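You operate a simulated robot arm through the tools that you are given. There is no shell and no other tool. Be economical: measure what you need, move in short steps, check, and stop when the job is done.

You are at the controls of a simulated two-armed robot. One attempt, no reset.

## Task
Thread the wire under both latches to the feed socket and clamp it.
Fine: open the blue and green latches, move the small yellow block from park to feed, close both, then clamp. Set down upright: small yellow block.

It is judged by the outcome, as a careful person would: the job done as asked, and still so three seconds after it is handed in. It fails if anything else is knocked over, pushed out of place, dropped, spilled or broken.

## Robot
Two 7-joint arms with fingered hands on one trunk, on a base that drives. Base frame: it is fixed to the floor where the robot stands at the start and does not move with it; the origin is under the middle of the robot, x ahead of it, y to its left, z up; the surface under the hand at the start is at about z = 0.86. Units: m, degrees, N and s.
The left shoulder is at the start at [0.028, 0.17, 1.272], the right one opposite. With the tool pointing down near the work surface each hand reaches from about 0.2 to 0.74 m from the robot's upright axis, wherever it stands, measured 20 degrees to its own side. Places, roughly: blue turning latch [0.5, -0.1, 0.9]; green turning latch [0.5, 0, 0.9]; lever marked segments [0.2, 0.3, 0.6]; lever marked vice [0.2, 0.8, 0.6]; lever marked wire clamp [0.2, 0.2, 0.6]; socket marked feed [0.4, 0.1, 0.9]; switch marked wire grip [0.3, -0.2, 0.5]. Payload 4 kg a hand.
The TCP of each hand is the grasp point between the finger pads, 0.026 m short of the fingertips. In the tool frame z runs along the fingers and y along their closing line. The gripper opens to 0.132 m. The gripper's body begins 0.073 m behind the TCP. The gripper is a hand of 4 fingers: y runs from the thumb to the fingers, the wrist lies at [0, 0, -0.224] in the tool frame, and closing takes about 1.5 s.
Orientation is that of the tool frame in the base frame, as a unit quaternion [x, y, z, w]. With the fingers straight down and closing along the base's y, the tool's x points along the base's -x, its y along +y and its z along -z.

## Interface
- The arms move only by the tool arm_command. It takes "left_moves", "right_moves" or both (then of equal length, played together; a hand with none holds still); each is a list of rows, each a list of 2 entries, a list of its own where there are three numbers: the shift along the tool's x, y, z in m, then the turn, a rotation vector about the tool's x, y, z in degrees. In form: [[[x, y, z], [rx, ry, rz]], ...]. A call has 1 to 20 rows; each row shifts and turns the commanded pose from where the row before left it, along the tool's axes as they then stand. "left_grip" and "right_grip" are, for a hand that has rows, the gripper command, from -1 (fully open) to 1 (shut), values between in proportion, set as the call begins (left out, the last holds). A row lasts 0.2 s, in which the tool goes at most 0.05 m and 8.6 degrees; a call with a longer step from one row to the next is refused whole, and so is a gripper value outside its range. Where a pose cannot be reached the arm comes as near as it can. A force on the tool above 40 N (or 10 N above the force at the start of the call, whichever is more), or a blocked arm, ends the call early, and 0.2 s more pass. Each finger travels about 0.045 m/s and halts on what it meets, pressing with about 27 N; the grip force reading is that of the motor and also rises with nothing between the fingers. The clock runs only during rows and for 0.2 s after the last one: add rows that do not move to give the fingers time. It gives the time, the measured TCP pose, the force on the tool (base axes), the opening and the grip force at its end, in the units of the frame above (readings bear some noise), with the torque about the TCP (base axes, N m) and any sound that the robot's microphone picked up.
- Cameras (640 x 400 px; columns grow to the right, rows downward): "scene" is now at [0.1014, -0.0059, 1.4313]; the picture's right is [-0.08, -1.00, 0.00], its down [-0.69, 0.05, -0.72] and it looks along [0.72, -0.06, -0.69] (base axes); focal length 214 px, centre (320, 200). "left" rides on the left gripper at [-0.068, 0.002, -0.097] in its tool frame; the picture's right is [-0.03, -1.00, 0.00], its down [0.82, -0.02, -0.58] and it looks along [0.58, -0.01, 0.82] (tool axes); focal length 270 px, centre (320, 200). "right" rides on the right gripper at [0.069, 0.002, -0.097] in its tool frame; the picture's right is [-0.03, 1.00, 0.00], its down [-0.82, -0.02, -0.58] and it looks along [-0.58, -0.01, 0.82] (tool axes); focal length 270 px, centre (320, 200). There is no depth. A picture from a camera that has moved, and an enlarged one, comes with that camera's place and axes in the base frame and with its lens.
- camera(camera): a new picture of that camera. The clock stands still meanwhile.
- raise_lower(by): slides the trunk up (or, below 0, down) by that many m; the arms and the scene camera ride with it, the base frame stays. It gives what a move gives, with no picture.
- roll_base(legs): drives the robot by 1 to 6 legs, each [ahead, turn to the left] in m and degrees, along the robot's own axes; the way and the turn of a leg run together, so that a leg with both is an arc; at most 1.5 m and 180 degrees a leg. The arms and the cameras ride along, it lands a little off, and it stops where it bumps. It gives what a move gives.
- move_fingers(finger1, finger2, finger3, thumb_bend, hand): sets how far each is bent, from 0 (flat) to 1 (curled in); at 0.3 the hand is open as for a grip, at 0.7 the pads meet at the TCP. One left out holds its place. A second passes; each finger stops where it meets its share of the squeeze, and holds until it gets a number again. A gripper value or a shape takes the hand back. It gives what a move gives, with no picture; readings hold the bend of each and the force on the fingers (four entries, about 0 where the hand has none), thumb and palm.
- hand_shape(shape, hand): the hand has 4 fingers and takes this shape, open, in about a second: jaw (thumb against the fingers, like two jaws); tri (thumb and two fingers); tip (a fingertip pinch); poke (one finger out to press); point (the index stretched); flat (the hand flat); cup (the hand cupped); fist (a fist). The gripper value then closes the fingers along that shape, each until it touches; the sizes above hold for jaw. It gives what a move gives, with no picture.
- head_to(pan, tilt): turns the head with the scene camera to pan (to the left, within 86 degrees either way) and tilt (down, from -29 to 69), counted from straight ahead of the robot. It gives what a move gives.
- inspect(camera, box): a new picture of the part [left, top, right, bottom] of that camera's present view, enlarged. The clock stands still meanwhile.
- finish_job(): hands the job in; it is judged then, once.

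Go step by step. Nothing tells you exact positions but the pictures and the camera data: compare them with the known pose of the tool, close in by small moves and look again before you grip or let go. The budget is 120 turns and 92 pictures, counting those below and the enlarged ones. Unless the task says otherwise, let go and move clear before handing in, and close with one line.

The tools are called after "Emit:" as name(argument=value, ...) on one line, values as JSON. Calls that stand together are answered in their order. arm_command: Moves the arms, as the interface text tells. Its arguments: {"type":"object","properties":{"left_moves":{"type":"array"},"left_grip":{"type":"number"},"right_moves":{"type":"array"},"right_grip":{"type":"number"}},"required":[]} The other tools are called the same way: raise_lower (by) slides the trunk up or down; hand_shape (shape, hand) gives the hand a shape; move_fingers (finger1, finger2, finger3, thumb_bend, hand) moves the fingers one by one; roll_base (legs) drives the base; head_to (pan, tilt) turns the head that bears the scene camera; camera (camera) takes a picture; inspect (camera, box) takes an enlarged picture of a part of a camera's view; finish_job () hands the job in.

At the start:

```text
t: 0.0
left_tool_pos: [0.5047, 0.22, 1.2232]
left_orientation: [0.003, 1.0, 0.0, 0.0]
left_ft_force: [-0.8, 0.7, 0.2]
left_ft_torque: [-0.01, 0.02, -0.01]
left_width: 0.1317
left_grip_force: 0.0
left_shape: jaw
left_bend: [0.3, 0.3, 0.3, 0.3]
left_finger forces: [0.0, 0.0, 0.0, 0.1, 0.0, 0.0]
right_tool_pos: [0.4316, -0.1707, 1.2944]
right_orientation: [0.002, 1.0, 0.0, -0.001]
right_ft_force: [0.6, -0.6, 0.3]
right_ft_torque: [0.0, -0.01, -0.03]
right_width: 0.1318
right_grip_force: 0.1
right_shape: jaw
right_bend: [0.3, 0.3, 0.3, 0.3]
right_finger forces: [0.0, 0.0, 0.1, 0.0, 0.0, 0.0]
trunk travel left (down, up): [-0.5, 0.255]
robot x, y, heading: [0.0013, 0.0021, 0.1]
head pan, tilt: [-4.5, 43.9]
```

scene: 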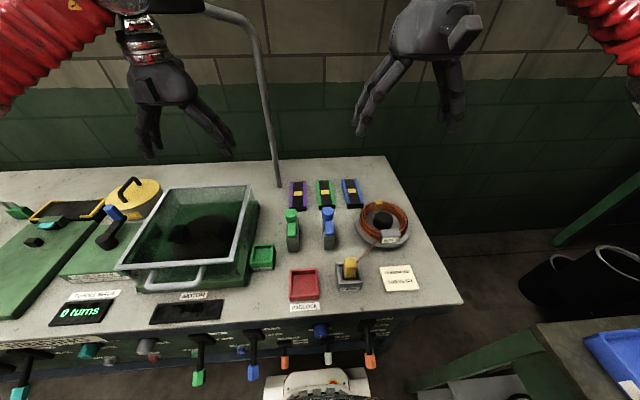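
right: 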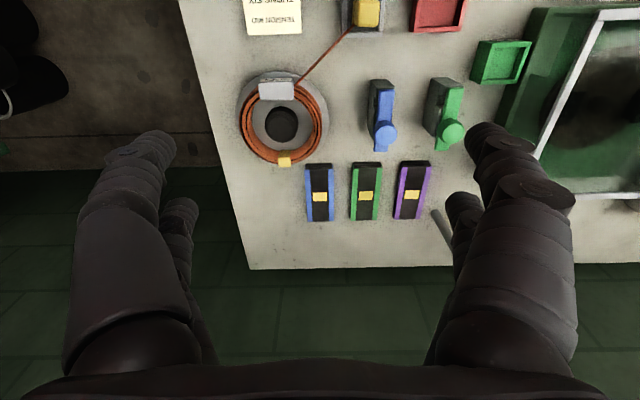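
left: 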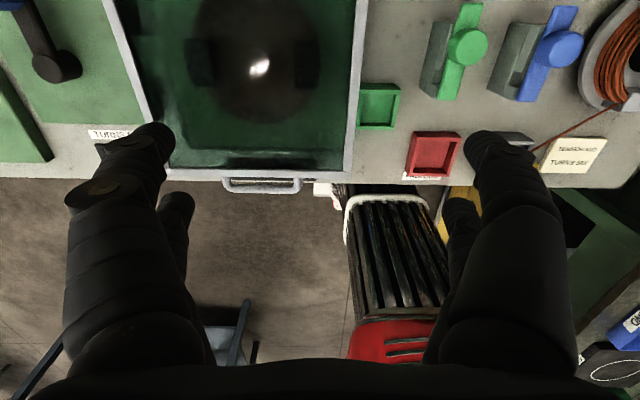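

I see the bench with a blue and a green turning latch, a yellow block in a grey socket (park) with a wire to the spool, a green socket (probably feed), and levers on the front. I will look closer first.

Emit:
inspect(camera="scene", box=[230, 170, 430, 310])

Emit:
inspect(camera="scene", box=[60, 280, 400, 400])

Emit:
inspect(camera="right", box=[230, 0, 550, 230])

```text
2.86 times, centred on (330, 240) of scene
camera zoom: at [0.1014, -0.0059, 1.4313], right [-0.08, -1.0, 0.0], down [-0.69, 0.05, -0.72], along [0.72, -0.06, -0.69], focal length 613 px, centre (291, 86)
```

zoom: 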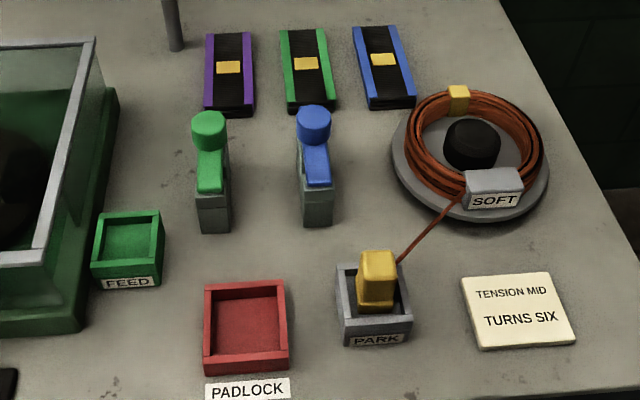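

```text
1.88 times, centred on (230, 340) of scene
camera zoom: at [0.1014, -0.0059, 1.4313], right [-0.08, -1.0, 0.0], down [-0.69, 0.05, -0.72], along [0.72, -0.06, -0.69], focal length 404 px, centre (489, -64)
```

zoom: 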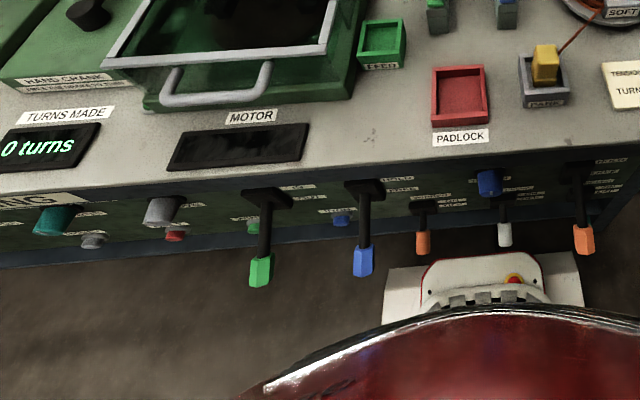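

```text
1.74 times, centred on (390, 115) of right
camera zoom: at [0.364, -0.1688, 1.3912], right [0.03, 1.0, 0.0], down [0.82, -0.03, 0.58], along [0.58, -0.02, -0.82], focal length 470 px, centre (198, 348)
```

zoom: 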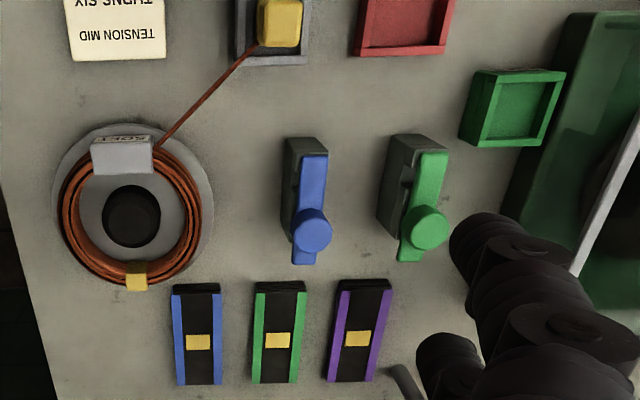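

The feed socket is at about (0.455, 0.13), the park block at about (0.40, -0.11), and the latches at about x 0.5–0.57, y -0.07 and 0.05. I will bring the right hand camera down to see how the latches work, and tilt the head to read the lever labels.

Emit:
arm_command(right_moves=[[[0.004, 0.024, 0.04], [0, 0, 0]], [[0.004, 0.024, 0.04], [0, 0, 0]], [[0.004, 0.024, 0.04], [0, 0, 0]], [[0.004, 0.024, 0.04], [0, 0, 0]], [[0, 0.01, 0.03], [0, 0, 0]]])

Emit:
camera(camera="right")

Emit:
head_to(pan=10, tilt=66)

Emit:
camera(camera="scene")

```text
t: 1.2
left_tool_pos: [0.5044, 0.2214, 1.224]
left_orientation: [0.003, 1.0, 0.001, 0.0]
left_ft_force: [-0.1, 0.0, 0.3]
left_ft_torque: [-0.03, 0.01, 0.02]
left_width: 0.1318
left_grip_force: 0.0
left_shape: jaw
left_bend: [0.3, 0.3, 0.3, 0.3]
left_finger forces: [0.0, 0.1, 0.1, 0.0, 0.1, 0.0]
right_tool_pos: [0.4188, -0.0639, 1.1053]
right_orientation: [0.003, 1.0, 0.001, 0.001]
right_ft_force: [0.6, 0.6, -0.4]
right_ft_torque: [0.0, 0.01, -0.04]
right_width: 0.1319
right_grip_force: 0.1
right_shape: jaw
right_bend: [0.3, 0.3, 0.3, 0.3]
right_finger forces: [0.0, 0.0, 0.0, 0.1, 0.1, 0.0]
trunk travel left (down, up): [-0.5, 0.255]
robot x, y, heading: [-0.0017, 0.0041, -0.1]
head pan, tilt: [-4.5, 43.9]
```

```text
85 pictures are left
camera right: at [0.35, -0.0632, 1.2018], right [0.03, 1.0, 0.0], down [0.82, -0.03, 0.58], along [0.58, -0.02, -0.82], focal length 270 px, centre (320, 200)
```

right: 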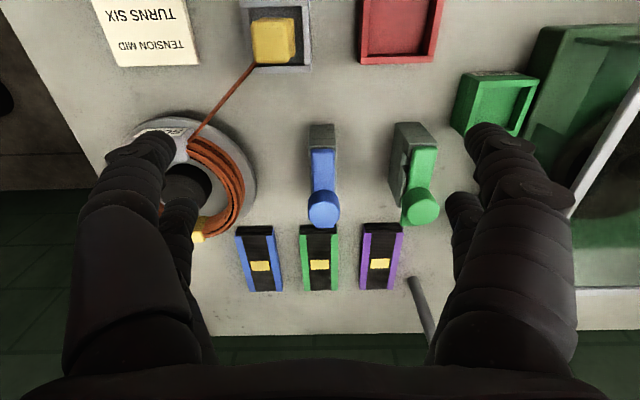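

```text
t: 2.1
left_tool_pos: [0.5035, 0.22, 1.2232]
left_orientation: [0.002, 1.0, 0.0, 0.0]
left_ft_force: [0.3, 0.3, -0.2]
left_ft_torque: [0.0, 0.0, -0.01]
left_width: 0.1321
left_grip_force: 0.0
left_shape: jaw
left_bend: [0.3, 0.3, 0.3, 0.3]
left_finger forces: [0.0, 0.0, 0.0, 0.0, 0.1, 0.1]
right_tool_pos: [0.4186, -0.0645, 1.1066]
right_orientation: [0.003, 1.0, 0.0, 0.0]
right_ft_force: [0.4, 0.2, 0.4]
right_ft_torque: [0.01, -0.01, -0.03]
right_width: 0.1318
right_grip_force: 0.0
right_shape: jaw
right_bend: [0.3, 0.3, 0.3, 0.3]
right_finger forces: [0.0, 0.0, 0.1, 0.0, 0.0, 0.1]
trunk travel left (down, up): [-0.5, 0.255]
robot x, y, heading: [0.0011, 0.0013, 0.1]
head pan, tilt: [10.0, 66.0]
```

```text
84 pictures are left
camera scene: at [0.078, 0.0108, 1.4037], right [0.17, -0.98, 0.0], down [-0.9, -0.16, -0.41], along [0.4, 0.07, -0.91], focal length 214 px, centre (320, 200)
```

scene: 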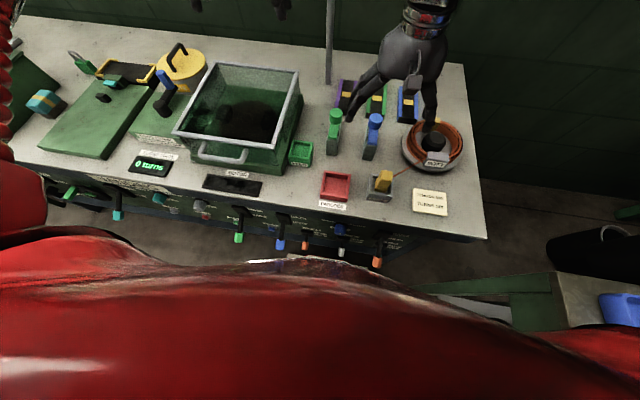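

I need a closer look at the latches and at the front-panel labels.

Emit:
inspect(camera="right", box=[270, 100, 480, 240])

Emit:
inspect(camera="scene", box=[190, 170, 410, 280])

```text
2.86 times, centred on (375, 170) of right
camera zoom: at [0.35, -0.0635, 1.2022], right [0.03, 1.0, 0.0], down [0.82, -0.03, 0.58], along [0.58, -0.02, -0.82], focal length 772 px, centre (163, 286)
```

zoom: 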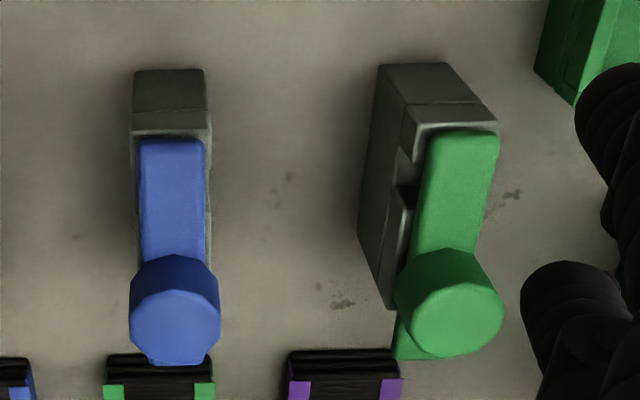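

```text
2.91 times, centred on (300, 225) of scene
camera zoom: at [0.078, 0.0108, 1.4037], right [0.17, -0.98, 0.0], down [-0.9, -0.16, -0.41], along [0.4, 0.07, -0.91], focal length 624 px, centre (378, 127)
```

zoom: 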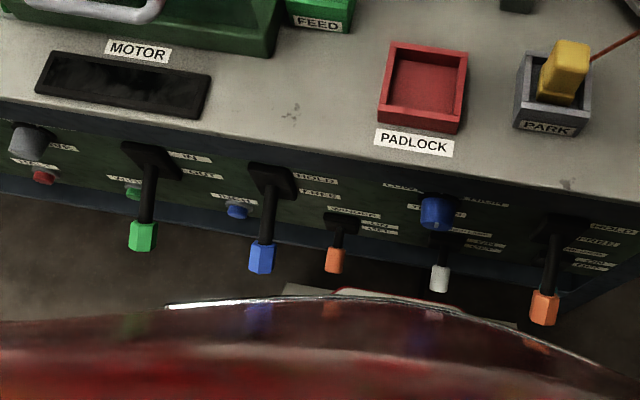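

The latches look like arms lying across slotted blocks, with a knob at the far end. I'll swing the right camera round to see them from the side.

Emit:
arm_command(right_moves=[[[-0.02, -0.04, 0], [0, 0, 0]], [[-0.02, -0.04, 0], [0, 0, 0]], [[-0.02, -0.03, 0], [0, 0, 0]], [[0, 0, 0], [0, 0, -8]], [[0, 0, 0], [0, 0, -8]], [[0, 0, 0], [0, 0, -8]], [[0, 0, 0], [0, 0, -8]], [[0, 0, 0], [0, 0, -8]], [[0, 0, 0], [0, 0, -8]], [[0, 0, 0], [0, 0, -8]], [[0, 0, 0], [0, 0, -8]], [[0, 0, 0], [0, -8, 0]], [[0, 0, 0], [0, -8, 0]], [[0, 0, 0], [0, -8, 0]]])

Emit:
camera(camera="right")

```text
t: 5.1
left_tool_pos: [0.5039, 0.2189, 1.2241]
left_orientation: [0.002, 1.0, 0.001, 0.0]
left_ft_force: [-0.1, -0.1, 0.4]
left_ft_torque: [0.02, -0.03, 0.01]
left_width: 0.1317
left_grip_force: 0.1
left_shape: jaw
left_bend: [0.3, 0.3, 0.3, 0.3]
left_finger forces: [0.0, 0.0, 0.0, 0.0, 0.0, 0.1]
right_tool_pos: [0.4763, -0.1747, 1.1049]
right_orientation: [-0.517, 0.83, 0.111, 0.178]
right_ft_force: [0.4, -0.2, 0.0]
right_ft_torque: [-0.02, 0.0, 0.01]
right_width: 0.132
right_grip_force: 0.0
right_shape: jaw
right_bend: [0.3, 0.3, 0.3, 0.3]
right_finger forces: [0.0, 0.0, 0.1, 0.0, 0.0, 0.1]
trunk travel left (down, up): [-0.5, 0.255]
robot x, y, heading: [0.0007, 0.0014, 0.0]
head pan, tilt: [10.0, 66.0]
```

```text
81 pictures are left
camera right: at [0.4292, -0.2672, 1.1653], right [-0.89, 0.46, 0.01], down [0.24, 0.45, 0.86], along [0.4, 0.77, -0.51], focal length 270 px, centre (320, 200)
```

right: 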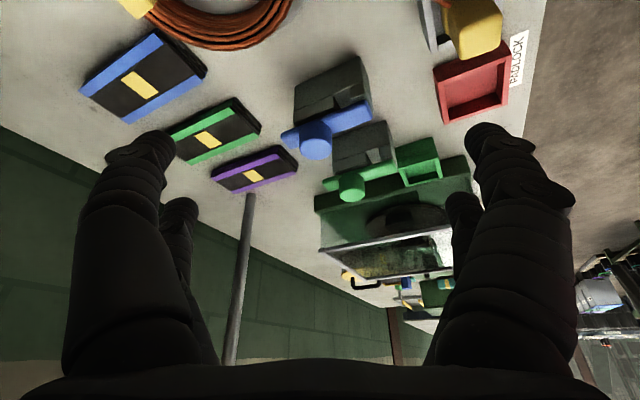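

Emit:
inspect(camera="right", box=[270, 40, 450, 210])

```text
2.35 times, centred on (360, 125) of right
camera zoom: at [0.4292, -0.2672, 1.1653], right [-0.89, 0.46, 0.01], down [0.24, 0.45, 0.86], along [0.4, 0.77, -0.51], focal length 636 px, centre (226, 376)
```

zoom: 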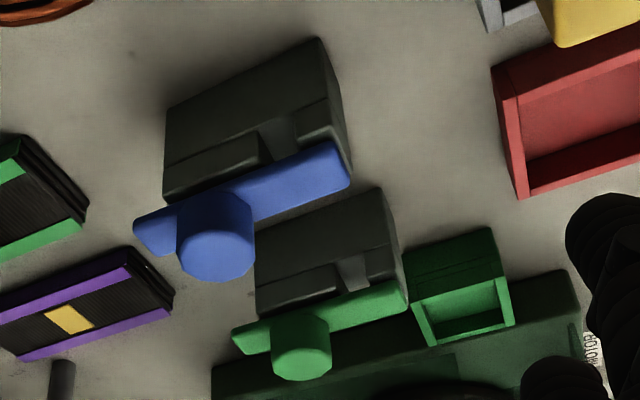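

Each latch is a flat bar over a slotted block with an upright knob at about (0.534, -0.065) for blue and (0.534, 0.043) for green, knob tops at z≈0.967. I'll straighten the right hand and go above the blue knob, half closed.

Emit:
arm_command(right_moves=[[[0, 0, 0], [0, 8, 0]], [[0, 0, 0], [0, 8, 0]], [[0, 0, 0], [0, 8, 0]], [[0, 0, 0], [0, 0, 8]], [[0, 0, 0], [0, 0, 8]], [[0, 0, 0], [0, 0, 8]], [[0, 0, 0], [0, 0, 8]], [[0, 0, 0], [0, 0, 8]], [[0, 0, 0], [0, 0, 8]], [[0, 0, 0], [0, 0, 8]], [[0, 0, 0], [0, 0, 8]], [[-0.02, 0.035, 0.01], [0, 0, 0]], [[-0.02, 0.035, 0.01], [0, 0, 0]], [[-0.017, 0.04, 0.01], [0, 0, 0]], [[0, 0, 0], [0, 0, 0]]], right_grip=0.0)

Emit:
camera(camera="right")

```text
t: 8.3
left_tool_pos: [0.5032, 0.2193, 1.224]
left_orientation: [0.002, 1.0, 0.0, 0.001]
left_ft_force: [-0.1, -1.4, 0.3]
left_ft_torque: [0.01, 0.0, 0.02]
left_width: 0.132
left_grip_force: 0.0
left_shape: jaw
left_bend: [0.3, 0.3, 0.3, 0.3]
left_finger forces: [0.2, 0.0, 0.0, 0.0, 0.1, 0.0]
right_tool_pos: [0.532, -0.0666, 1.0752]
right_orientation: [0.004, 1.0, 0.001, -0.001]
right_ft_force: [0.1, 0.5, -0.2]
right_ft_torque: [0.02, -0.01, 0.0]
right_width: 0.0664
right_grip_force: 0.0
right_shape: jaw
right_bend: [0.73, 0.73, 0.73, 0.7]
right_finger forces: [0.1, 0.0, 0.0, 0.0, 0.0, 0.0]
trunk travel left (down, up): [-0.5, 0.255]
robot x, y, heading: [-0.0, -0.0013, 0.2]
head pan, tilt: [10.0, 66.0]
```

```text
79 pictures are left
camera right: at [0.4637, -0.0664, 1.1736], right [0.03, 1.0, 0.0], down [0.82, -0.03, 0.58], along [0.58, -0.02, -0.82], focal length 270 px, centre (320, 200)
```

right: 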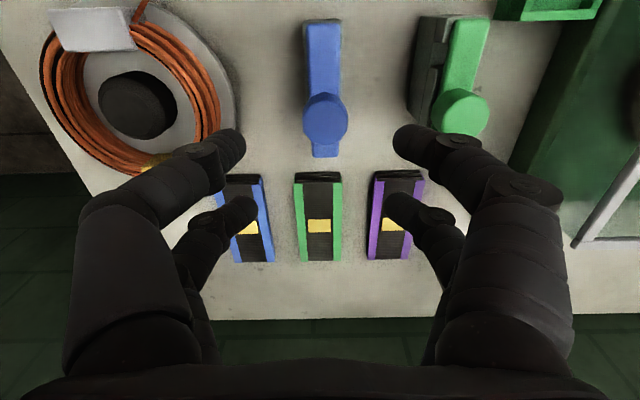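

The blue knob is directly below the TCP; I descend and straddle it, then close gently.

Emit:
arm_command(right_moves=[[[0, 0.003, 0.04], [0, 0, 0]], [[0, 0, 0.04], [0, 0, 0]], [[0, 0, 0.03], [0, 0, 0]], [[0, 0, 0], [0, 0, 0]]])

Emit:
camera(camera="right")

```text
t: 9.3
left_tool_pos: [0.5042, 0.2209, 1.2231]
left_orientation: [0.003, 1.0, 0.0, 0.0]
left_ft_force: [0.3, -1.4, 0.6]
left_ft_torque: [-0.02, 0.01, 0.01]
left_width: 0.1322
left_grip_force: 0.0
left_shape: jaw
left_bend: [0.3, 0.3, 0.3, 0.3]
left_finger forces: [0.0, 0.1, 0.1, 0.1, 0.0, 0.1]
right_tool_pos: [0.5327, -0.0622, 0.9665]
right_orientation: [0.003, 1.0, 0.001, 0.0]
right_ft_force: [1.0, -0.1, -0.8]
right_ft_torque: [0.0, 0.01, -0.01]
right_width: 0.0664
right_grip_force: 0.1
right_shape: jaw
right_bend: [0.73, 0.73, 0.73, 0.7]
right_finger forces: [0.0, 0.0, 0.1, 0.0, 0.0, 0.0]
trunk travel left (down, up): [-0.5, 0.255]
robot x, y, heading: [-0.0043, -0.0027, -0.0]
head pan, tilt: [10.0, 66.0]
```

```text
78 pictures are left
camera right: at [0.4639, -0.0608, 1.0627], right [0.03, 1.0, 0.0], down [0.82, -0.03, 0.58], along [0.58, -0.02, -0.82], focal length 270 px, centre (320, 200)
```

right: 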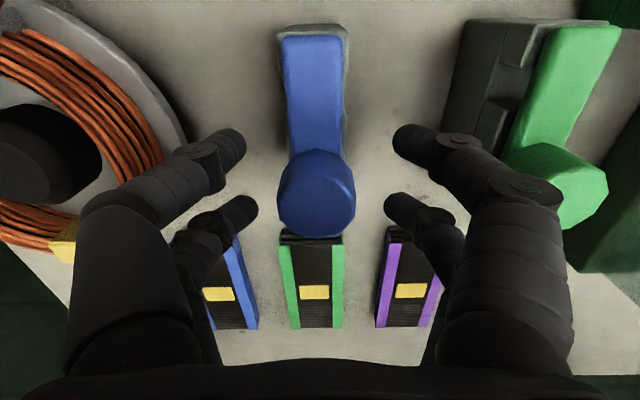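

The knob sits between the pads with its top at TCP height. I lower 12 mm and close on it.

Emit:
arm_command(right_moves=[[[0, 0, 0.012], [0, 0, 0]], [[0, 0, 0], [0, 0, 0]]])

Emit:
arm_command(right_moves=[[[0, 0, 0], [0, 0, 0]], [[0, 0, 0], [0, 0, 0]], [[0, 0, 0], [0, 0, 0]], [[0, 0, 0], [0, 0, 0]], [[0, 0, 0], [0, 0, 0]], [[0, 0, 0], [0, 0, 0]]], right_grip=0.6)

Emit:
camera(camera="right")

```text
t: 9.9
left_tool_pos: [0.5047, 0.22, 1.2233]
left_orientation: [0.002, 1.0, 0.0, 0.001]
left_ft_force: [-0.1, 0.8, -0.4]
left_ft_torque: [0.03, 0.0, 0.04]
left_width: 0.1322
left_grip_force: 0.1
left_shape: jaw
left_bend: [0.3, 0.3, 0.3, 0.3]
left_finger forces: [0.1, 0.0, 0.0, 0.0, 0.0, 0.0]
right_tool_pos: [0.5343, -0.0621, 0.9551]
right_orientation: [0.003, 1.0, -0.001, 0.0]
right_ft_force: [0.7, -0.2, -1.0]
right_ft_torque: [0.02, 0.04, 0.01]
right_width: 0.0666
right_grip_force: 0.1
right_shape: jaw
right_bend: [0.73, 0.73, 0.73, 0.7]
right_finger forces: [0.1, 0.0, 0.1, 0.0, 0.0, 0.0]
trunk travel left (down, up): [-0.5, 0.255]
robot x, y, heading: [0.0001, 0.0012, 0.3]
head pan, tilt: [10.0, 66.0]
```

```text
t: 11.3
left_tool_pos: [0.5051, 0.2209, 1.2222]
left_orientation: [0.002, 1.0, 0.0, -0.001]
left_ft_force: [-0.4, 0.3, 0.1]
left_ft_torque: [0.01, -0.03, -0.03]
left_width: 0.132
left_grip_force: 0.0
left_shape: jaw
left_bend: [0.3, 0.3, 0.3, 0.3]
left_finger forces: [0.1, 0.0, 0.0, 0.0, 0.0, 0.0]
right_tool_pos: [0.5343, -0.0634, 0.954]
right_orientation: [0.002, 1.0, -0.001, -0.002]
right_ft_force: [-0.7, -1.7, -0.1]
right_ft_torque: [-0.01, 0.0, 0.01]
right_width: 0.0271
right_grip_force: 0.0
right_shape: jaw
right_bend: [0.73, 0.73, 0.73, 0.7]
right_finger forces: [0.0, 0.0, 0.5, 0.0, 0.7, 0.0]
trunk travel left (down, up): [-0.5, 0.255]
robot x, y, heading: [0.0019, -0.0008, 0.1]
head pan, tilt: [10.0, 66.0]
```

```text
77 pictures are left
camera right: at [0.4656, -0.0607, 1.0512], right [0.03, 1.0, 0.0], down [0.82, -0.03, 0.58], along [0.58, -0.02, -0.82], focal length 270 px, centre (320, 200)
```

right: 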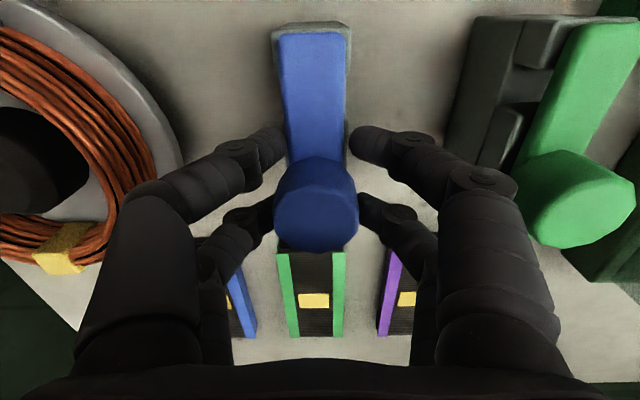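

The fingers now cage the knob lightly. I test whether it swings sideways, with small steps.

Emit:
arm_command(right_moves=[[[0, -0.004, 0], [0, 0, 0]], [[0, -0.004, 0], [0, 0, 0]], [[0, -0.004, 0], [0, 0, 0]]])

Emit:
camera(camera="right")

```text
t: 12.1
left_tool_pos: [0.5051, 0.2225, 1.2238]
left_orientation: [0.003, 1.0, 0.0, 0.0]
left_ft_force: [-0.9, 0.2, -1.1]
left_ft_torque: [-0.01, -0.02, -0.04]
left_width: 0.1318
left_grip_force: 0.1
left_shape: jaw
left_bend: [0.3, 0.3, 0.3, 0.3]
left_finger forces: [0.0, 0.0, 0.0, 0.1, 0.1, 0.0]
right_tool_pos: [0.5338, -0.0727, 0.9542]
right_orientation: [0.002, 1.0, 0.0, 0.0]
right_ft_force: [-0.2, 8.3, 3.9]
right_ft_torque: [0.21, 0.01, 0.06]
right_width: 0.0288
right_grip_force: 0.1
right_shape: jaw
right_bend: [0.72, 0.72, 0.73, 0.7]
right_finger forces: [3.6, 3.9, 0.0, 0.1, 0.1, 0.0]
trunk travel left (down, up): [-0.5, 0.255]
robot x, y, heading: [-0.0002, 0.0003, 0.1]
head pan, tilt: [10.0, 66.0]
```

```text
76 pictures are left
camera right: at [0.4653, -0.0709, 1.0507], right [0.03, 1.0, 0.0], down [0.82, -0.02, 0.58], along [0.58, -0.01, -0.82], focal length 270 px, centre (320, 200)
```

right: 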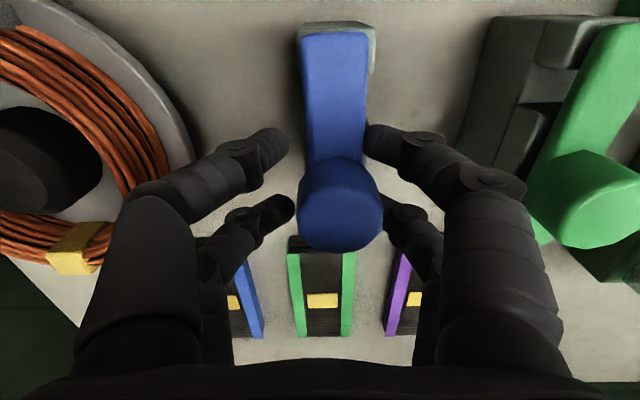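

The knob does not yield toward -y with 8 N. I try the +y side.

Emit:
arm_command(right_moves=[[[0, 0.006, 0], [0, 0, 0]], [[0, 0.006, 0], [0, 0, 0]], [[0, 0.004, 0], [0, 0, 0]], [[0, 0.003, 0], [0, 0, 0]], [[0, 0.003, 0], [0, 0, 0]]])

Emit:
camera(camera="right")

```text
t: 13.3
left_tool_pos: [0.505, 0.2207, 1.2235]
left_orientation: [0.003, 1.0, 0.0, 0.0]
left_ft_force: [1.1, -0.6, 0.6]
left_ft_torque: [0.01, -0.05, -0.01]
left_width: 0.1319
left_grip_force: 0.1
left_shape: jaw
left_bend: [0.3, 0.3, 0.3, 0.3]
left_finger forces: [0.1, 0.1, 0.1, 0.0, 0.0, 0.1]
right_tool_pos: [0.5336, -0.0525, 0.9524]
right_orientation: [0.003, 1.0, 0.0, 0.0]
right_ft_force: [-1.7, -2.2, -0.8]
right_ft_torque: [0.0, 0.03, -0.01]
right_width: 0.0285
right_grip_force: 19.6
right_shape: jaw
right_bend: [0.7, 0.7, 0.74, 0.7]
right_finger forces: [17.2, 17.4, 17.6, 0.0, 17.7, 0.0]
trunk travel left (down, up): [-0.5, 0.255]
robot x, y, heading: [-0.0017, 0.0011, -0.1]
head pan, tilt: [10.0, 66.0]
```

```text
75 pictures are left
camera right: at [0.466, -0.0505, 1.0494], right [0.03, 1.0, 0.0], down [0.82, -0.03, 0.58], along [0.58, -0.02, -0.82], focal length 270 px, centre (320, 200)
```

right: 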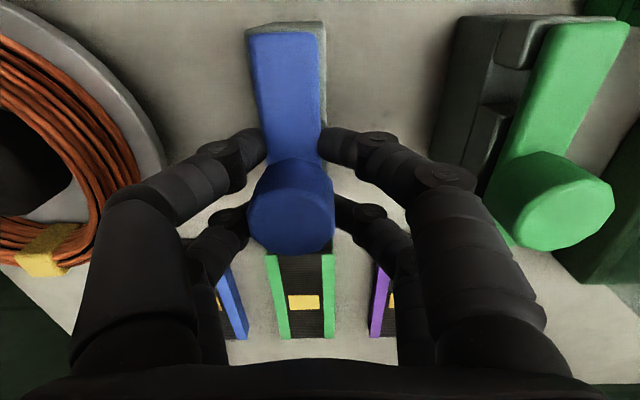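

No sideways motion either way at low force, so it is likely a lift-up hinge at the near end. I recentre, grip and lift a little.

Emit:
arm_command(right_moves=[[[0, -0.005, 0], [0, 0, 0]], [[0, -0.005, 0], [0, 0, 0]], [[0, 0, 0], [0, 0, 0]], [[0, 0, 0], [0, 0, 0]], [[0, 0, 0], [0, 0, 0]]], right_grip=1.0)

Emit:
arm_command(right_moves=[[[0, 0, -0.004], [0, 0, 0]], [[0, 0, -0.004], [0, 0, 0]], [[0, 0, -0.004], [0, 0, 0]]])

Emit:
camera(camera="right")

```text
t: 14.5
left_tool_pos: [0.5041, 0.224, 1.2237]
left_orientation: [0.002, 1.0, -0.001, -0.001]
left_ft_force: [0.0, 0.1, 0.0]
left_ft_torque: [-0.01, 0.0, 0.0]
left_width: 0.1322
left_grip_force: 0.1
left_shape: jaw
left_bend: [0.3, 0.3, 0.3, 0.3]
left_finger forces: [0.0, 0.1, 0.1, 0.0, 0.1, 0.0]
right_tool_pos: [0.5345, -0.0581, 0.9546]
right_orientation: [0.001, 1.0, 0.002, 0.0]
right_ft_force: [2.1, 27.6, -2.2]
right_ft_torque: [1.2, 0.02, -0.02]
right_width: 0.0224
right_grip_force: 27.5
right_shape: jaw
right_bend: [0.68, 0.68, 0.73, 0.7]
right_finger forces: [40.4, 39.0, 21.4, 0.1, 19.5, 0.0]
trunk travel left (down, up): [-0.5, 0.255]
robot x, y, heading: [0.0006, 0.001, -0.1]
head pan, tilt: [10.0, 66.0]
```

```text
t: 15.1
left_tool_pos: [0.5073, 0.2211, 1.2241]
left_orientation: [0.003, 1.0, 0.0, -0.001]
left_ft_force: [0.1, -0.1, 0.6]
left_ft_torque: [0.04, -0.02, 0.02]
left_width: 0.1321
left_grip_force: 0.1
left_shape: jaw
left_bend: [0.3, 0.3, 0.3, 0.3]
left_finger forces: [0.0, 0.1, 0.0, 0.0, 0.0, 0.0]
right_tool_pos: [0.5333, -0.0575, 0.9551]
right_orientation: [0.002, 1.0, 0.003, -0.002]
right_ft_force: [14.4, 16.6, -19.8]
right_ft_torque: [0.74, -0.21, 0.08]
right_width: 0.0208
right_grip_force: 26.8
right_shape: jaw
right_bend: [0.67, 0.67, 0.73, 0.7]
right_finger forces: [30.1, 30.4, 24.4, 0.1, 20.8, 0.0]
trunk travel left (down, up): [-0.5, 0.255]
robot x, y, heading: [-0.002, 0.0014, -0.1]
head pan, tilt: [10.0, 66.0]
stopped in row 3 (right hand): the force on the tool passed its limit at 42 N (the readings are from after the stop); the commanded pose is now the measured one
```

```text
74 pictures are left
camera right: at [0.4656, -0.0574, 1.0516], right [0.03, 1.0, 0.01], down [0.82, -0.03, 0.57], along [0.57, -0.01, -0.82], focal length 270 px, centre (320, 200)
```

right: 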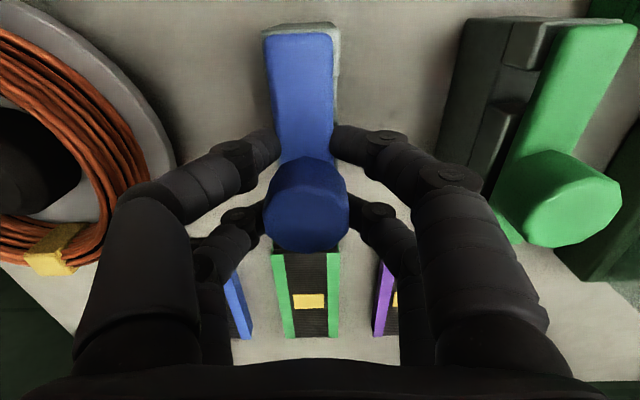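

It does not lift at 40 N and holds toward -y at 27 N. I'll loosen the fingers to a cage and push harder toward +y.

Emit:
arm_command(right_moves=[[[0, 0, 0], [0, 0, 0]], [[0, -0.004, 0], [0, 0, 0]], [[0, 0, 0], [0, 0, 0]], [[0, 0, 0], [0, 0, 0]]], right_grip=0.55)

Emit:
arm_command(right_moves=[[[0, 0.004, 0], [0, 0, 0]], [[0, 0.004, 0], [0, 0, 0]], [[0, 0.004, 0], [0, 0, 0]], [[0, 0.004, 0], [0, 0, 0]], [[0, 0.004, 0], [0, 0, 0]], [[0, 0.004, 0], [0, 0, 0]], [[0, 0.004, 0], [0, 0, 0]]])

Emit:
camera(camera="right")

```text
t: 16.1
left_tool_pos: [0.5034, 0.2216, 1.2249]
left_orientation: [0.003, 1.0, 0.0, 0.0]
left_ft_force: [-0.5, -0.3, -0.7]
left_ft_torque: [0.01, -0.02, 0.01]
left_width: 0.1321
left_grip_force: 0.0
left_shape: jaw
left_bend: [0.3, 0.3, 0.3, 0.3]
left_finger forces: [0.0, 0.0, 0.0, 0.1, 0.1, 0.0]
right_tool_pos: [0.5321, -0.0653, 0.9588]
right_orientation: [0.002, 1.0, 0.001, -0.001]
right_ft_force: [0.3, 0.6, -0.1]
right_ft_torque: [0.0, -0.05, 0.0]
right_width: 0.0298
right_grip_force: 0.2
right_shape: jaw
right_bend: [0.73, 0.73, 0.73, 0.7]
right_finger forces: [0.0, 1.0, 0.0, 0.1, 0.0, 0.1]
trunk travel left (down, up): [-0.5, 0.255]
robot x, y, heading: [-0.0031, 0.0001, -0.2]
head pan, tilt: [10.0, 66.0]
```

```text
t: 17.7
left_tool_pos: [0.5045, 0.2175, 1.2239]
left_orientation: [0.003, 1.0, 0.001, 0.001]
left_ft_force: [0.1, -0.3, 0.9]
left_ft_torque: [0.03, 0.0, -0.03]
left_width: 0.1317
left_grip_force: 0.1
left_shape: jaw
left_bend: [0.3, 0.3, 0.3, 0.3]
left_finger forces: [0.0, 0.0, 0.0, 0.1, 0.0, 0.0]
right_tool_pos: [0.5329, -0.0425, 0.9553]
right_orientation: [0.005, 1.0, 0.0, -0.002]
right_ft_force: [0.0, -26.1, -2.3]
right_ft_torque: [-0.59, 0.24, 0.1]
right_width: 0.0378
right_grip_force: 27.1
right_shape: jaw
right_bend: [0.65, 0.71, 0.73, 0.7]
right_finger forces: [19.1, 16.4, 26.9, 0.0, 32.3, 0.0]
trunk travel left (down, up): [-0.5, 0.255]
robot x, y, heading: [-0.0, 0.0003, -0.1]
head pan, tilt: [10.0, 66.0]
```

```text
73 pictures are left
camera right: at [0.465, -0.0407, 1.0527], right [0.03, 1.0, 0.0], down [0.82, -0.03, 0.57], along [0.57, -0.02, -0.82], focal length 270 px, centre (320, 200)
```

right: 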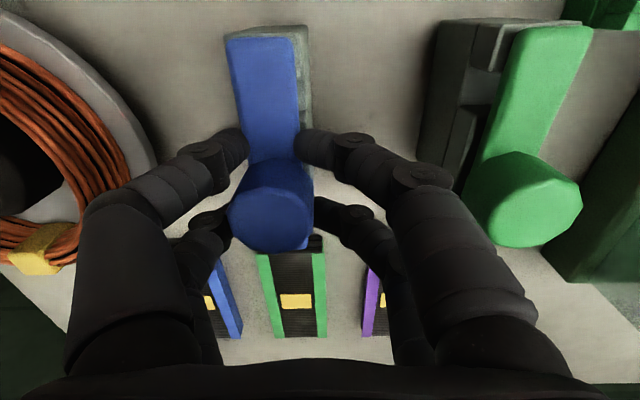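

No lateral motion, so the knob itself must be the pivot: the bar turns about it off the slot. I'll recentre, grip it fully and twist the wrist.

Emit:
arm_command(right_moves=[[[0, -0.006, 0], [0, 0, 0]], [[0, -0.006, 0], [0, 0, 0]], [[0, -0.005, 0], [0, 0, 0]], [[0, 0, 0], [0, 0, 0]]], right_grip=0.4)

Emit:
arm_command(right_moves=[[[0, 0, 0], [0, 0, 0]], [[0, 0, 0], [0, 0, 0]], [[0, 0, 0], [0, 0, 0]], [[0, 0, 0], [0, 0, 0]], [[0, 0, 0], [0, 0, 0]], [[0, 0, 0], [0, 0, 8]], [[0, 0, 0], [0, 0, 8]], [[0, 0, 0], [0, 0, 8]]], right_grip=1.0)

Emit:
camera(camera="right")

```text
t: 18.7
left_tool_pos: [0.5039, 0.2214, 1.2246]
left_orientation: [0.002, 1.0, -0.001, 0.0]
left_ft_force: [-0.2, -0.2, 0.7]
left_ft_torque: [0.01, 0.01, 0.0]
left_width: 0.1317
left_grip_force: 0.0
left_shape: jaw
left_bend: [0.3, 0.3, 0.3, 0.3]
left_finger forces: [0.0, 0.0, 0.0, 0.0, 0.1, 0.1]
right_tool_pos: [0.5317, -0.0495, 0.9587]
right_orientation: [0.002, 1.0, 0.005, 0.0]
right_ft_force: [1.2, 11.2, 8.9]
right_ft_torque: [0.25, 0.31, 0.06]
right_width: 0.0296
right_grip_force: 26.8
right_shape: jaw
right_bend: [0.62, 0.62, 0.74, 0.71]
right_finger forces: [29.6, 27.2, 21.6, 0.0, 23.0, 0.1]
trunk travel left (down, up): [-0.5, 0.255]
robot x, y, heading: [0.0001, -0.0013, -0.3]
head pan, tilt: [10.0, 66.0]
```

```text
t: 20.5
left_tool_pos: [0.5035, 0.2209, 1.2241]
left_orientation: [0.003, 1.0, 0.0, 0.001]
left_ft_force: [0.2, -0.1, 0.6]
left_ft_torque: [-0.02, -0.01, 0.03]
left_width: 0.1318
left_grip_force: 0.0
left_shape: jaw
left_bend: [0.3, 0.3, 0.3, 0.3]
left_finger forces: [0.1, 0.0, 0.0, 0.0, 0.1, 0.1]
right_tool_pos: [0.534, -0.0521, 0.9613]
right_orientation: [0.209, 0.978, 0.002, 0.003]
right_ft_force: [19.7, 5.5, 30.7]
right_ft_torque: [-0.28, 0.4, 3.01]
right_width: 0.0273
right_grip_force: 26.8
right_shape: jaw
right_bend: [0.63, 0.57, 0.74, 0.7]
right_finger forces: [22.8, 51.9, 40.6, 0.1, 89.4, 0.0]
trunk travel left (down, up): [-0.5, 0.255]
robot x, y, heading: [0.0017, -0.0029, 0.1]
head pan, tilt: [10.0, 66.0]
```

```text
72 pictures are left
camera right: at [0.4718, -0.0242, 1.058], right [0.43, 0.9, 0.01], down [0.73, -0.35, 0.58], along [0.53, -0.25, -0.81], focal length 270 px, centre (320, 200)
```

right: 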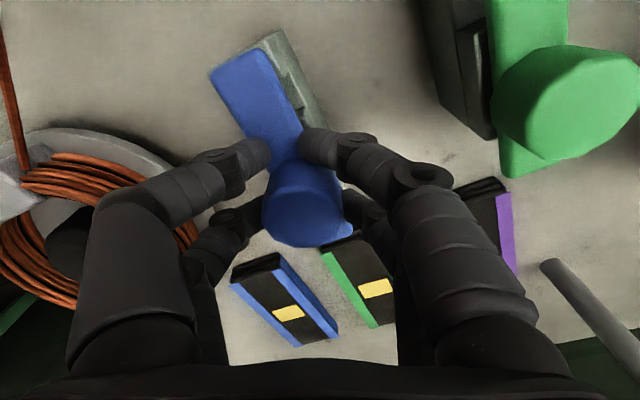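

3 N·m resists and the bar stays parallel to its block, so try twisting the other way.

Emit:
arm_command(right_moves=[[[0, 0, 0], [0, 0, -8]], [[0, 0, 0], [0, 0, -8]], [[0, 0, 0], [0, 0, -8]], [[0, 0, 0], [0, 0, -8]], [[0, 0, 0], [0, 0, -8]], [[0, 0, 0], [0, 0, -8]]])

Emit:
camera(camera="right")

```text
t: 21.9
left_tool_pos: [0.5002, 0.2199, 1.2259]
left_orientation: [0.002, 1.0, 0.0, 0.002]
left_ft_force: [0.7, -0.6, -0.4]
left_ft_torque: [0.02, 0.0, 0.0]
left_width: 0.1319
left_grip_force: 0.0
left_shape: jaw
left_bend: [0.3, 0.3, 0.3, 0.3]
left_finger forces: [0.0, 0.1, 0.0, 0.0, 0.0, 0.0]
right_tool_pos: [0.5271, -0.0558, 0.9613]
right_orientation: [-0.199, 0.98, 0.0, -0.003]
right_ft_force: [-20.7, -5.4, 22.9]
right_ft_torque: [-0.7, 0.86, -0.24]
right_width: 0.0275
right_grip_force: 26.8
right_shape: jaw
right_bend: [0.64, 0.57, 0.74, 0.71]
right_finger forces: [33.0, 29.2, 22.0, 0.0, 44.7, 0.1]
trunk travel left (down, up): [-0.5, 0.255]
robot x, y, heading: [0.0002, 0.0011, -0.0]
head pan, tilt: [10.0, 66.0]
stopped in row 6 (right hand): the force on the tool passed its limit at 48 N (the readings are from after the stop); the commanded pose is now the measured one
```

```text
71 pictures are left
camera right: at [0.4642, -0.0803, 1.0588], right [-0.37, 0.93, 0.0], down [0.76, 0.3, 0.57], along [0.53, 0.21, -0.82], focal length 270 px, centre (320, 200)
```

right: 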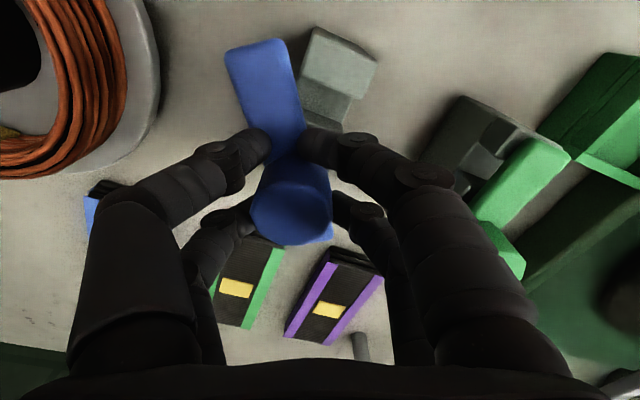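

It turns this way (bar's near end swings toward -y). I continue the twist.

Emit:
arm_command(right_moves=[[[0, 0, 0], [0, 0, -7]], [[0, 0, 0], [0, 0, -7]], [[0, 0, 0], [0, 0, -7]], [[0, 0, 0], [0, 0, -7]], [[0, 0, 0], [0, 0, -7]]])

Emit:
camera(camera="right")

```text
t: 22.6
left_tool_pos: [0.5004, 0.221, 1.2266]
left_orientation: [0.003, 1.0, 0.0, 0.002]
left_ft_force: [-0.7, -0.5, 0.1]
left_ft_torque: [0.0, 0.02, 0.0]
left_width: 0.1317
left_grip_force: 0.1
left_shape: jaw
left_bend: [0.3, 0.3, 0.3, 0.3]
left_finger forces: [0.1, 0.0, 0.0, 0.1, 0.1, 0.0]
right_tool_pos: [0.5255, -0.0566, 0.9614]
right_orientation: [-0.336, 0.942, -0.001, -0.009]
right_ft_force: [-23.6, -8.3, 20.5]
right_ft_torque: [-0.86, 0.78, -0.26]
right_width: 0.0271
right_grip_force: 27.1
right_shape: jaw
right_bend: [0.64, 0.57, 0.74, 0.71]
right_finger forces: [38.5, 26.0, 20.4, 0.0, 35.0, 0.1]
trunk travel left (down, up): [-0.5, 0.255]
robot x, y, heading: [0.0008, -0.0001, -0.2]
head pan, tilt: [10.0, 66.0]
stopped in row 3 (right hand): the force on the tool passed its limit at 42 N (the readings are from after the stop); the commanded pose is now the measured one
```

```text
70 pictures are left
camera right: at [0.4729, -0.0988, 1.0596], right [-0.61, 0.79, 0.0], down [0.65, 0.51, 0.56], along [0.44, 0.35, -0.83], focal length 270 px, centre (320, 200)
```

right: 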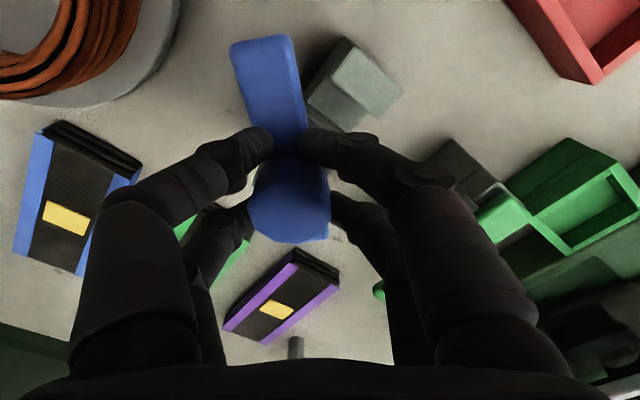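

The bar is about 40° round; I relieve the side load slightly and keep turning.

Emit:
arm_command(right_moves=[[[0.005, 0.0013, -0.003], [0, 0, -7]], [[0, 0, 0], [0, 0, -7]], [[0, 0, 0], [0, 0, -7]], [[0, 0, 0], [0, 0, -7]], [[0, 0, 0], [0, 0, -7]], [[0, 0, 0], [0, 0, -7]], [[0, 0, 0], [0, 0, -7]]])

Emit:
camera(camera="right")

```text
t: 24.2
left_tool_pos: [0.5008, 0.2176, 1.2257]
left_orientation: [0.002, 1.0, 0.002, 0.002]
left_ft_force: [-1.0, -1.1, -0.5]
left_ft_torque: [-0.02, -0.02, 0.0]
left_width: 0.1317
left_grip_force: 0.1
left_shape: jaw
left_bend: [0.3, 0.3, 0.3, 0.3]
left_finger forces: [0.1, 0.0, 0.1, 0.0, 0.0, 0.1]
right_tool_pos: [0.5235, -0.0649, 0.9652]
right_orientation: [-0.696, 0.718, 0.0, -0.008]
right_ft_force: [-16.8, -29.8, 16.0]
right_ft_torque: [-0.64, 0.68, -0.42]
right_width: 0.0234
right_grip_force: 26.7
right_shape: jaw
right_bend: [0.61, 0.61, 0.74, 0.71]
right_finger forces: [35.0, 41.5, 17.6, 0.1, 29.9, 0.1]
trunk travel left (down, up): [-0.5, 0.255]
robot x, y, heading: [-0.0011, -0.0017, -0.0]
head pan, tilt: [10.0, 66.0]
```

```text
69 pictures are left
camera right: at [0.5203, -0.1319, 1.0614], right [-1.0, 0.06, 0.01], down [0.05, 0.82, 0.57], along [0.02, 0.57, -0.82], focal length 270 px, centre (320, 200)
```

right: 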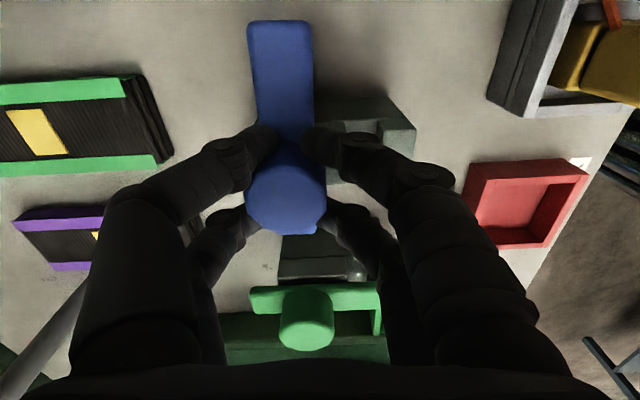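

The bar now points to about 90°. I nudge a bit further to feel for a stop, then release and rise.

Emit:
arm_command(right_moves=[[[0, 0, 0], [0, 0, -6]], [[0, 0, 0], [0, 0, -6]]])

Emit:
arm_command(right_moves=[[[0, 0, 0], [0, 0, 0]], [[0, 0, 0], [0, 0, 0]], [[0, 0, 0], [0, 0, 0]], [[0, 0, 0], [0, 0, 0]], [[0, 0, 0], [0, 0, 0]], [[0, 0, 0], [0, 0, 0]], [[0, 0, -0.04], [0, 0, 0]], [[0, 0, -0.04], [0, 0, 0]], [[0, 0, -0.03], [0, 0, 0]]], right_grip=0.0)

Emit:
camera(camera="right")

```text
t: 24.8
left_tool_pos: [0.5003, 0.2165, 1.2278]
left_orientation: [0.003, 1.0, 0.001, 0.001]
left_ft_force: [-0.2, -0.5, 0.2]
left_ft_torque: [0.0, 0.03, -0.02]
left_width: 0.132
left_grip_force: 0.1
left_shape: jaw
left_bend: [0.3, 0.3, 0.3, 0.3]
left_finger forces: [0.1, 0.1, 0.0, 0.0, 0.0, 0.0]
right_tool_pos: [0.5246, -0.0655, 0.9649]
right_orientation: [0.765, -0.644, 0.0, 0.007]
right_ft_force: [-10.4, -34.8, 23.9]
right_ft_torque: [-0.92, 0.31, -2.29]
right_width: 0.0212
right_grip_force: 26.9
right_shape: jaw
right_bend: [0.62, 0.61, 0.75, 0.71]
right_finger forces: [56.2, 18.6, 35.7, 0.0, 41.3, 0.0]
trunk travel left (down, up): [-0.5, 0.255]
robot x, y, heading: [-0.0, -0.001, -0.0]
head pan, tilt: [10.0, 66.0]
```

```text
t: 26.8
left_tool_pos: [0.5047, 0.2205, 1.2264]
left_orientation: [0.003, 1.0, 0.0, 0.0]
left_ft_force: [-0.1, -0.4, 0.7]
left_ft_torque: [-0.01, -0.01, 0.03]
left_width: 0.1318
left_grip_force: 0.0
left_shape: jaw
left_bend: [0.3, 0.3, 0.3, 0.3]
left_finger forces: [0.0, 0.0, 0.0, 0.1, 0.0, 0.0]
right_tool_pos: [0.5282, -0.0579, 1.0727]
right_orientation: [0.767, -0.641, -0.002, 0.006]
right_ft_force: [-0.3, -0.9, 0.8]
right_ft_torque: [0.02, -0.01, 0.01]
right_width: 0.0657
right_grip_force: 0.1
right_shape: jaw
right_bend: [0.73, 0.73, 0.73, 0.7]
right_finger forces: [0.0, 0.0, 0.0, 0.1, 0.0, 0.0]
trunk travel left (down, up): [-0.5, 0.255]
robot x, y, heading: [0.0, 0.0021, -0.1]
head pan, tilt: [10.0, 66.0]
```

```text
68 pictures are left
camera right: at [0.5395, -0.1253, 1.1692], right [-0.99, -0.15, 0.01], down [-0.12, 0.81, 0.57], along [-0.1, 0.57, -0.82], focal length 270 px, centre (320, 200)
```

right: 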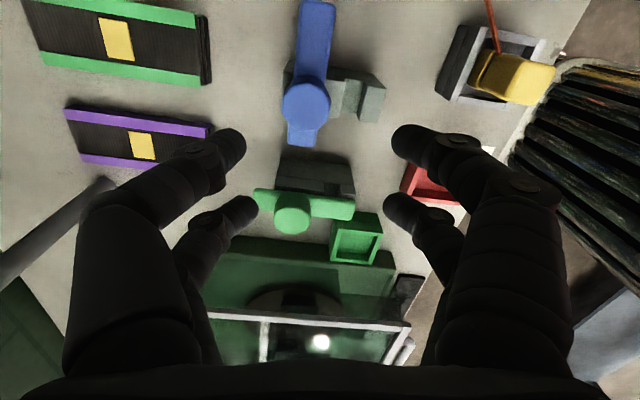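

The blue latch hit its stop and is open. I turn the hand back and move above the green knob, with a narrower opening.

Emit:
arm_command(right_moves=[[[0, 0, -0.01], [0, 0, 8.3]], [[0, 0, 0], [0, 0, 8.3]], [[0, 0, 0], [0, 0, 8.3]], [[0, 0, 0], [0, 0, 8.3]], [[0, 0, 0], [0, 0, 8.3]], [[0, 0, 0], [0, 0, 8.3]], [[0, 0, 0], [0, 0, 8.3]], [[0, 0, 0], [0, 0, 8.3]], [[0, 0, 0], [0, 0, 8.3]], [[0, 0, 0], [0, 0, 8.3]], [[0, 0, 0], [0, 0, 8.3]], [[0, 0, 0], [0, 0, 8.3]], [[-0.003, 0.034, 0], [0, 0, 0]], [[-0.003, 0.034, 0], [0, 0, 0]], [[0, 0.034, 0], [0, 0, 0]], [[0, 0, 0], [0, 0, 0]]], right_grip=0.2)

Emit:
camera(camera="right")

```text
t: 30.2
left_tool_pos: [0.5037, 0.2199, 1.2252]
left_orientation: [0.003, 1.0, 0.001, 0.0]
left_ft_force: [0.2, -1.1, -1.4]
left_ft_torque: [0.01, 0.02, -0.02]
left_width: 0.1317
left_grip_force: 0.1
left_shape: jaw
left_bend: [0.3, 0.3, 0.3, 0.3]
left_finger forces: [0.1, 0.0, 0.1, 0.0, 0.1, 0.0]
right_tool_pos: [0.53, 0.0445, 1.084]
right_orientation: [-0.005, 1.0, -0.001, -0.005]
right_ft_force: [0.4, -0.1, 0.4]
right_ft_torque: [0.03, -0.01, -0.02]
right_width: 0.053
right_grip_force: 0.0
right_shape: jaw
right_bend: [0.73, 0.73, 0.73, 0.7]
right_finger forces: [0.0, 0.0, 0.1, 0.0, 0.0, 0.0]
trunk travel left (down, up): [-0.5, 0.255]
robot x, y, heading: [0.0014, -0.0032, 0.1]
head pan, tilt: [10.0, 66.0]
```

```text
67 pictures are left
camera right: at [0.4629, 0.0457, 1.1804], right [0.01, 1.0, 0.0], down [0.82, -0.01, 0.57], along [0.57, -0.01, -0.82], focal length 270 px, centre (320, 200)
```

right: 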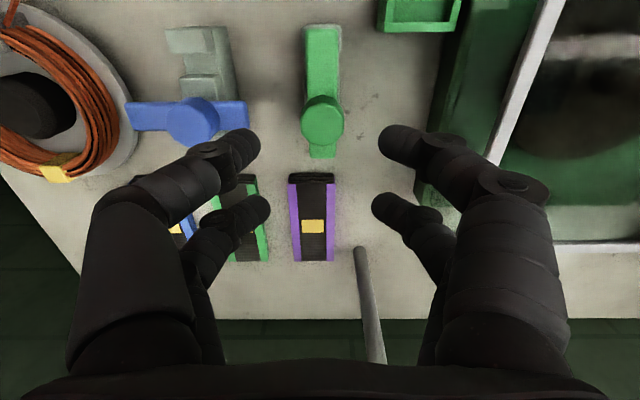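

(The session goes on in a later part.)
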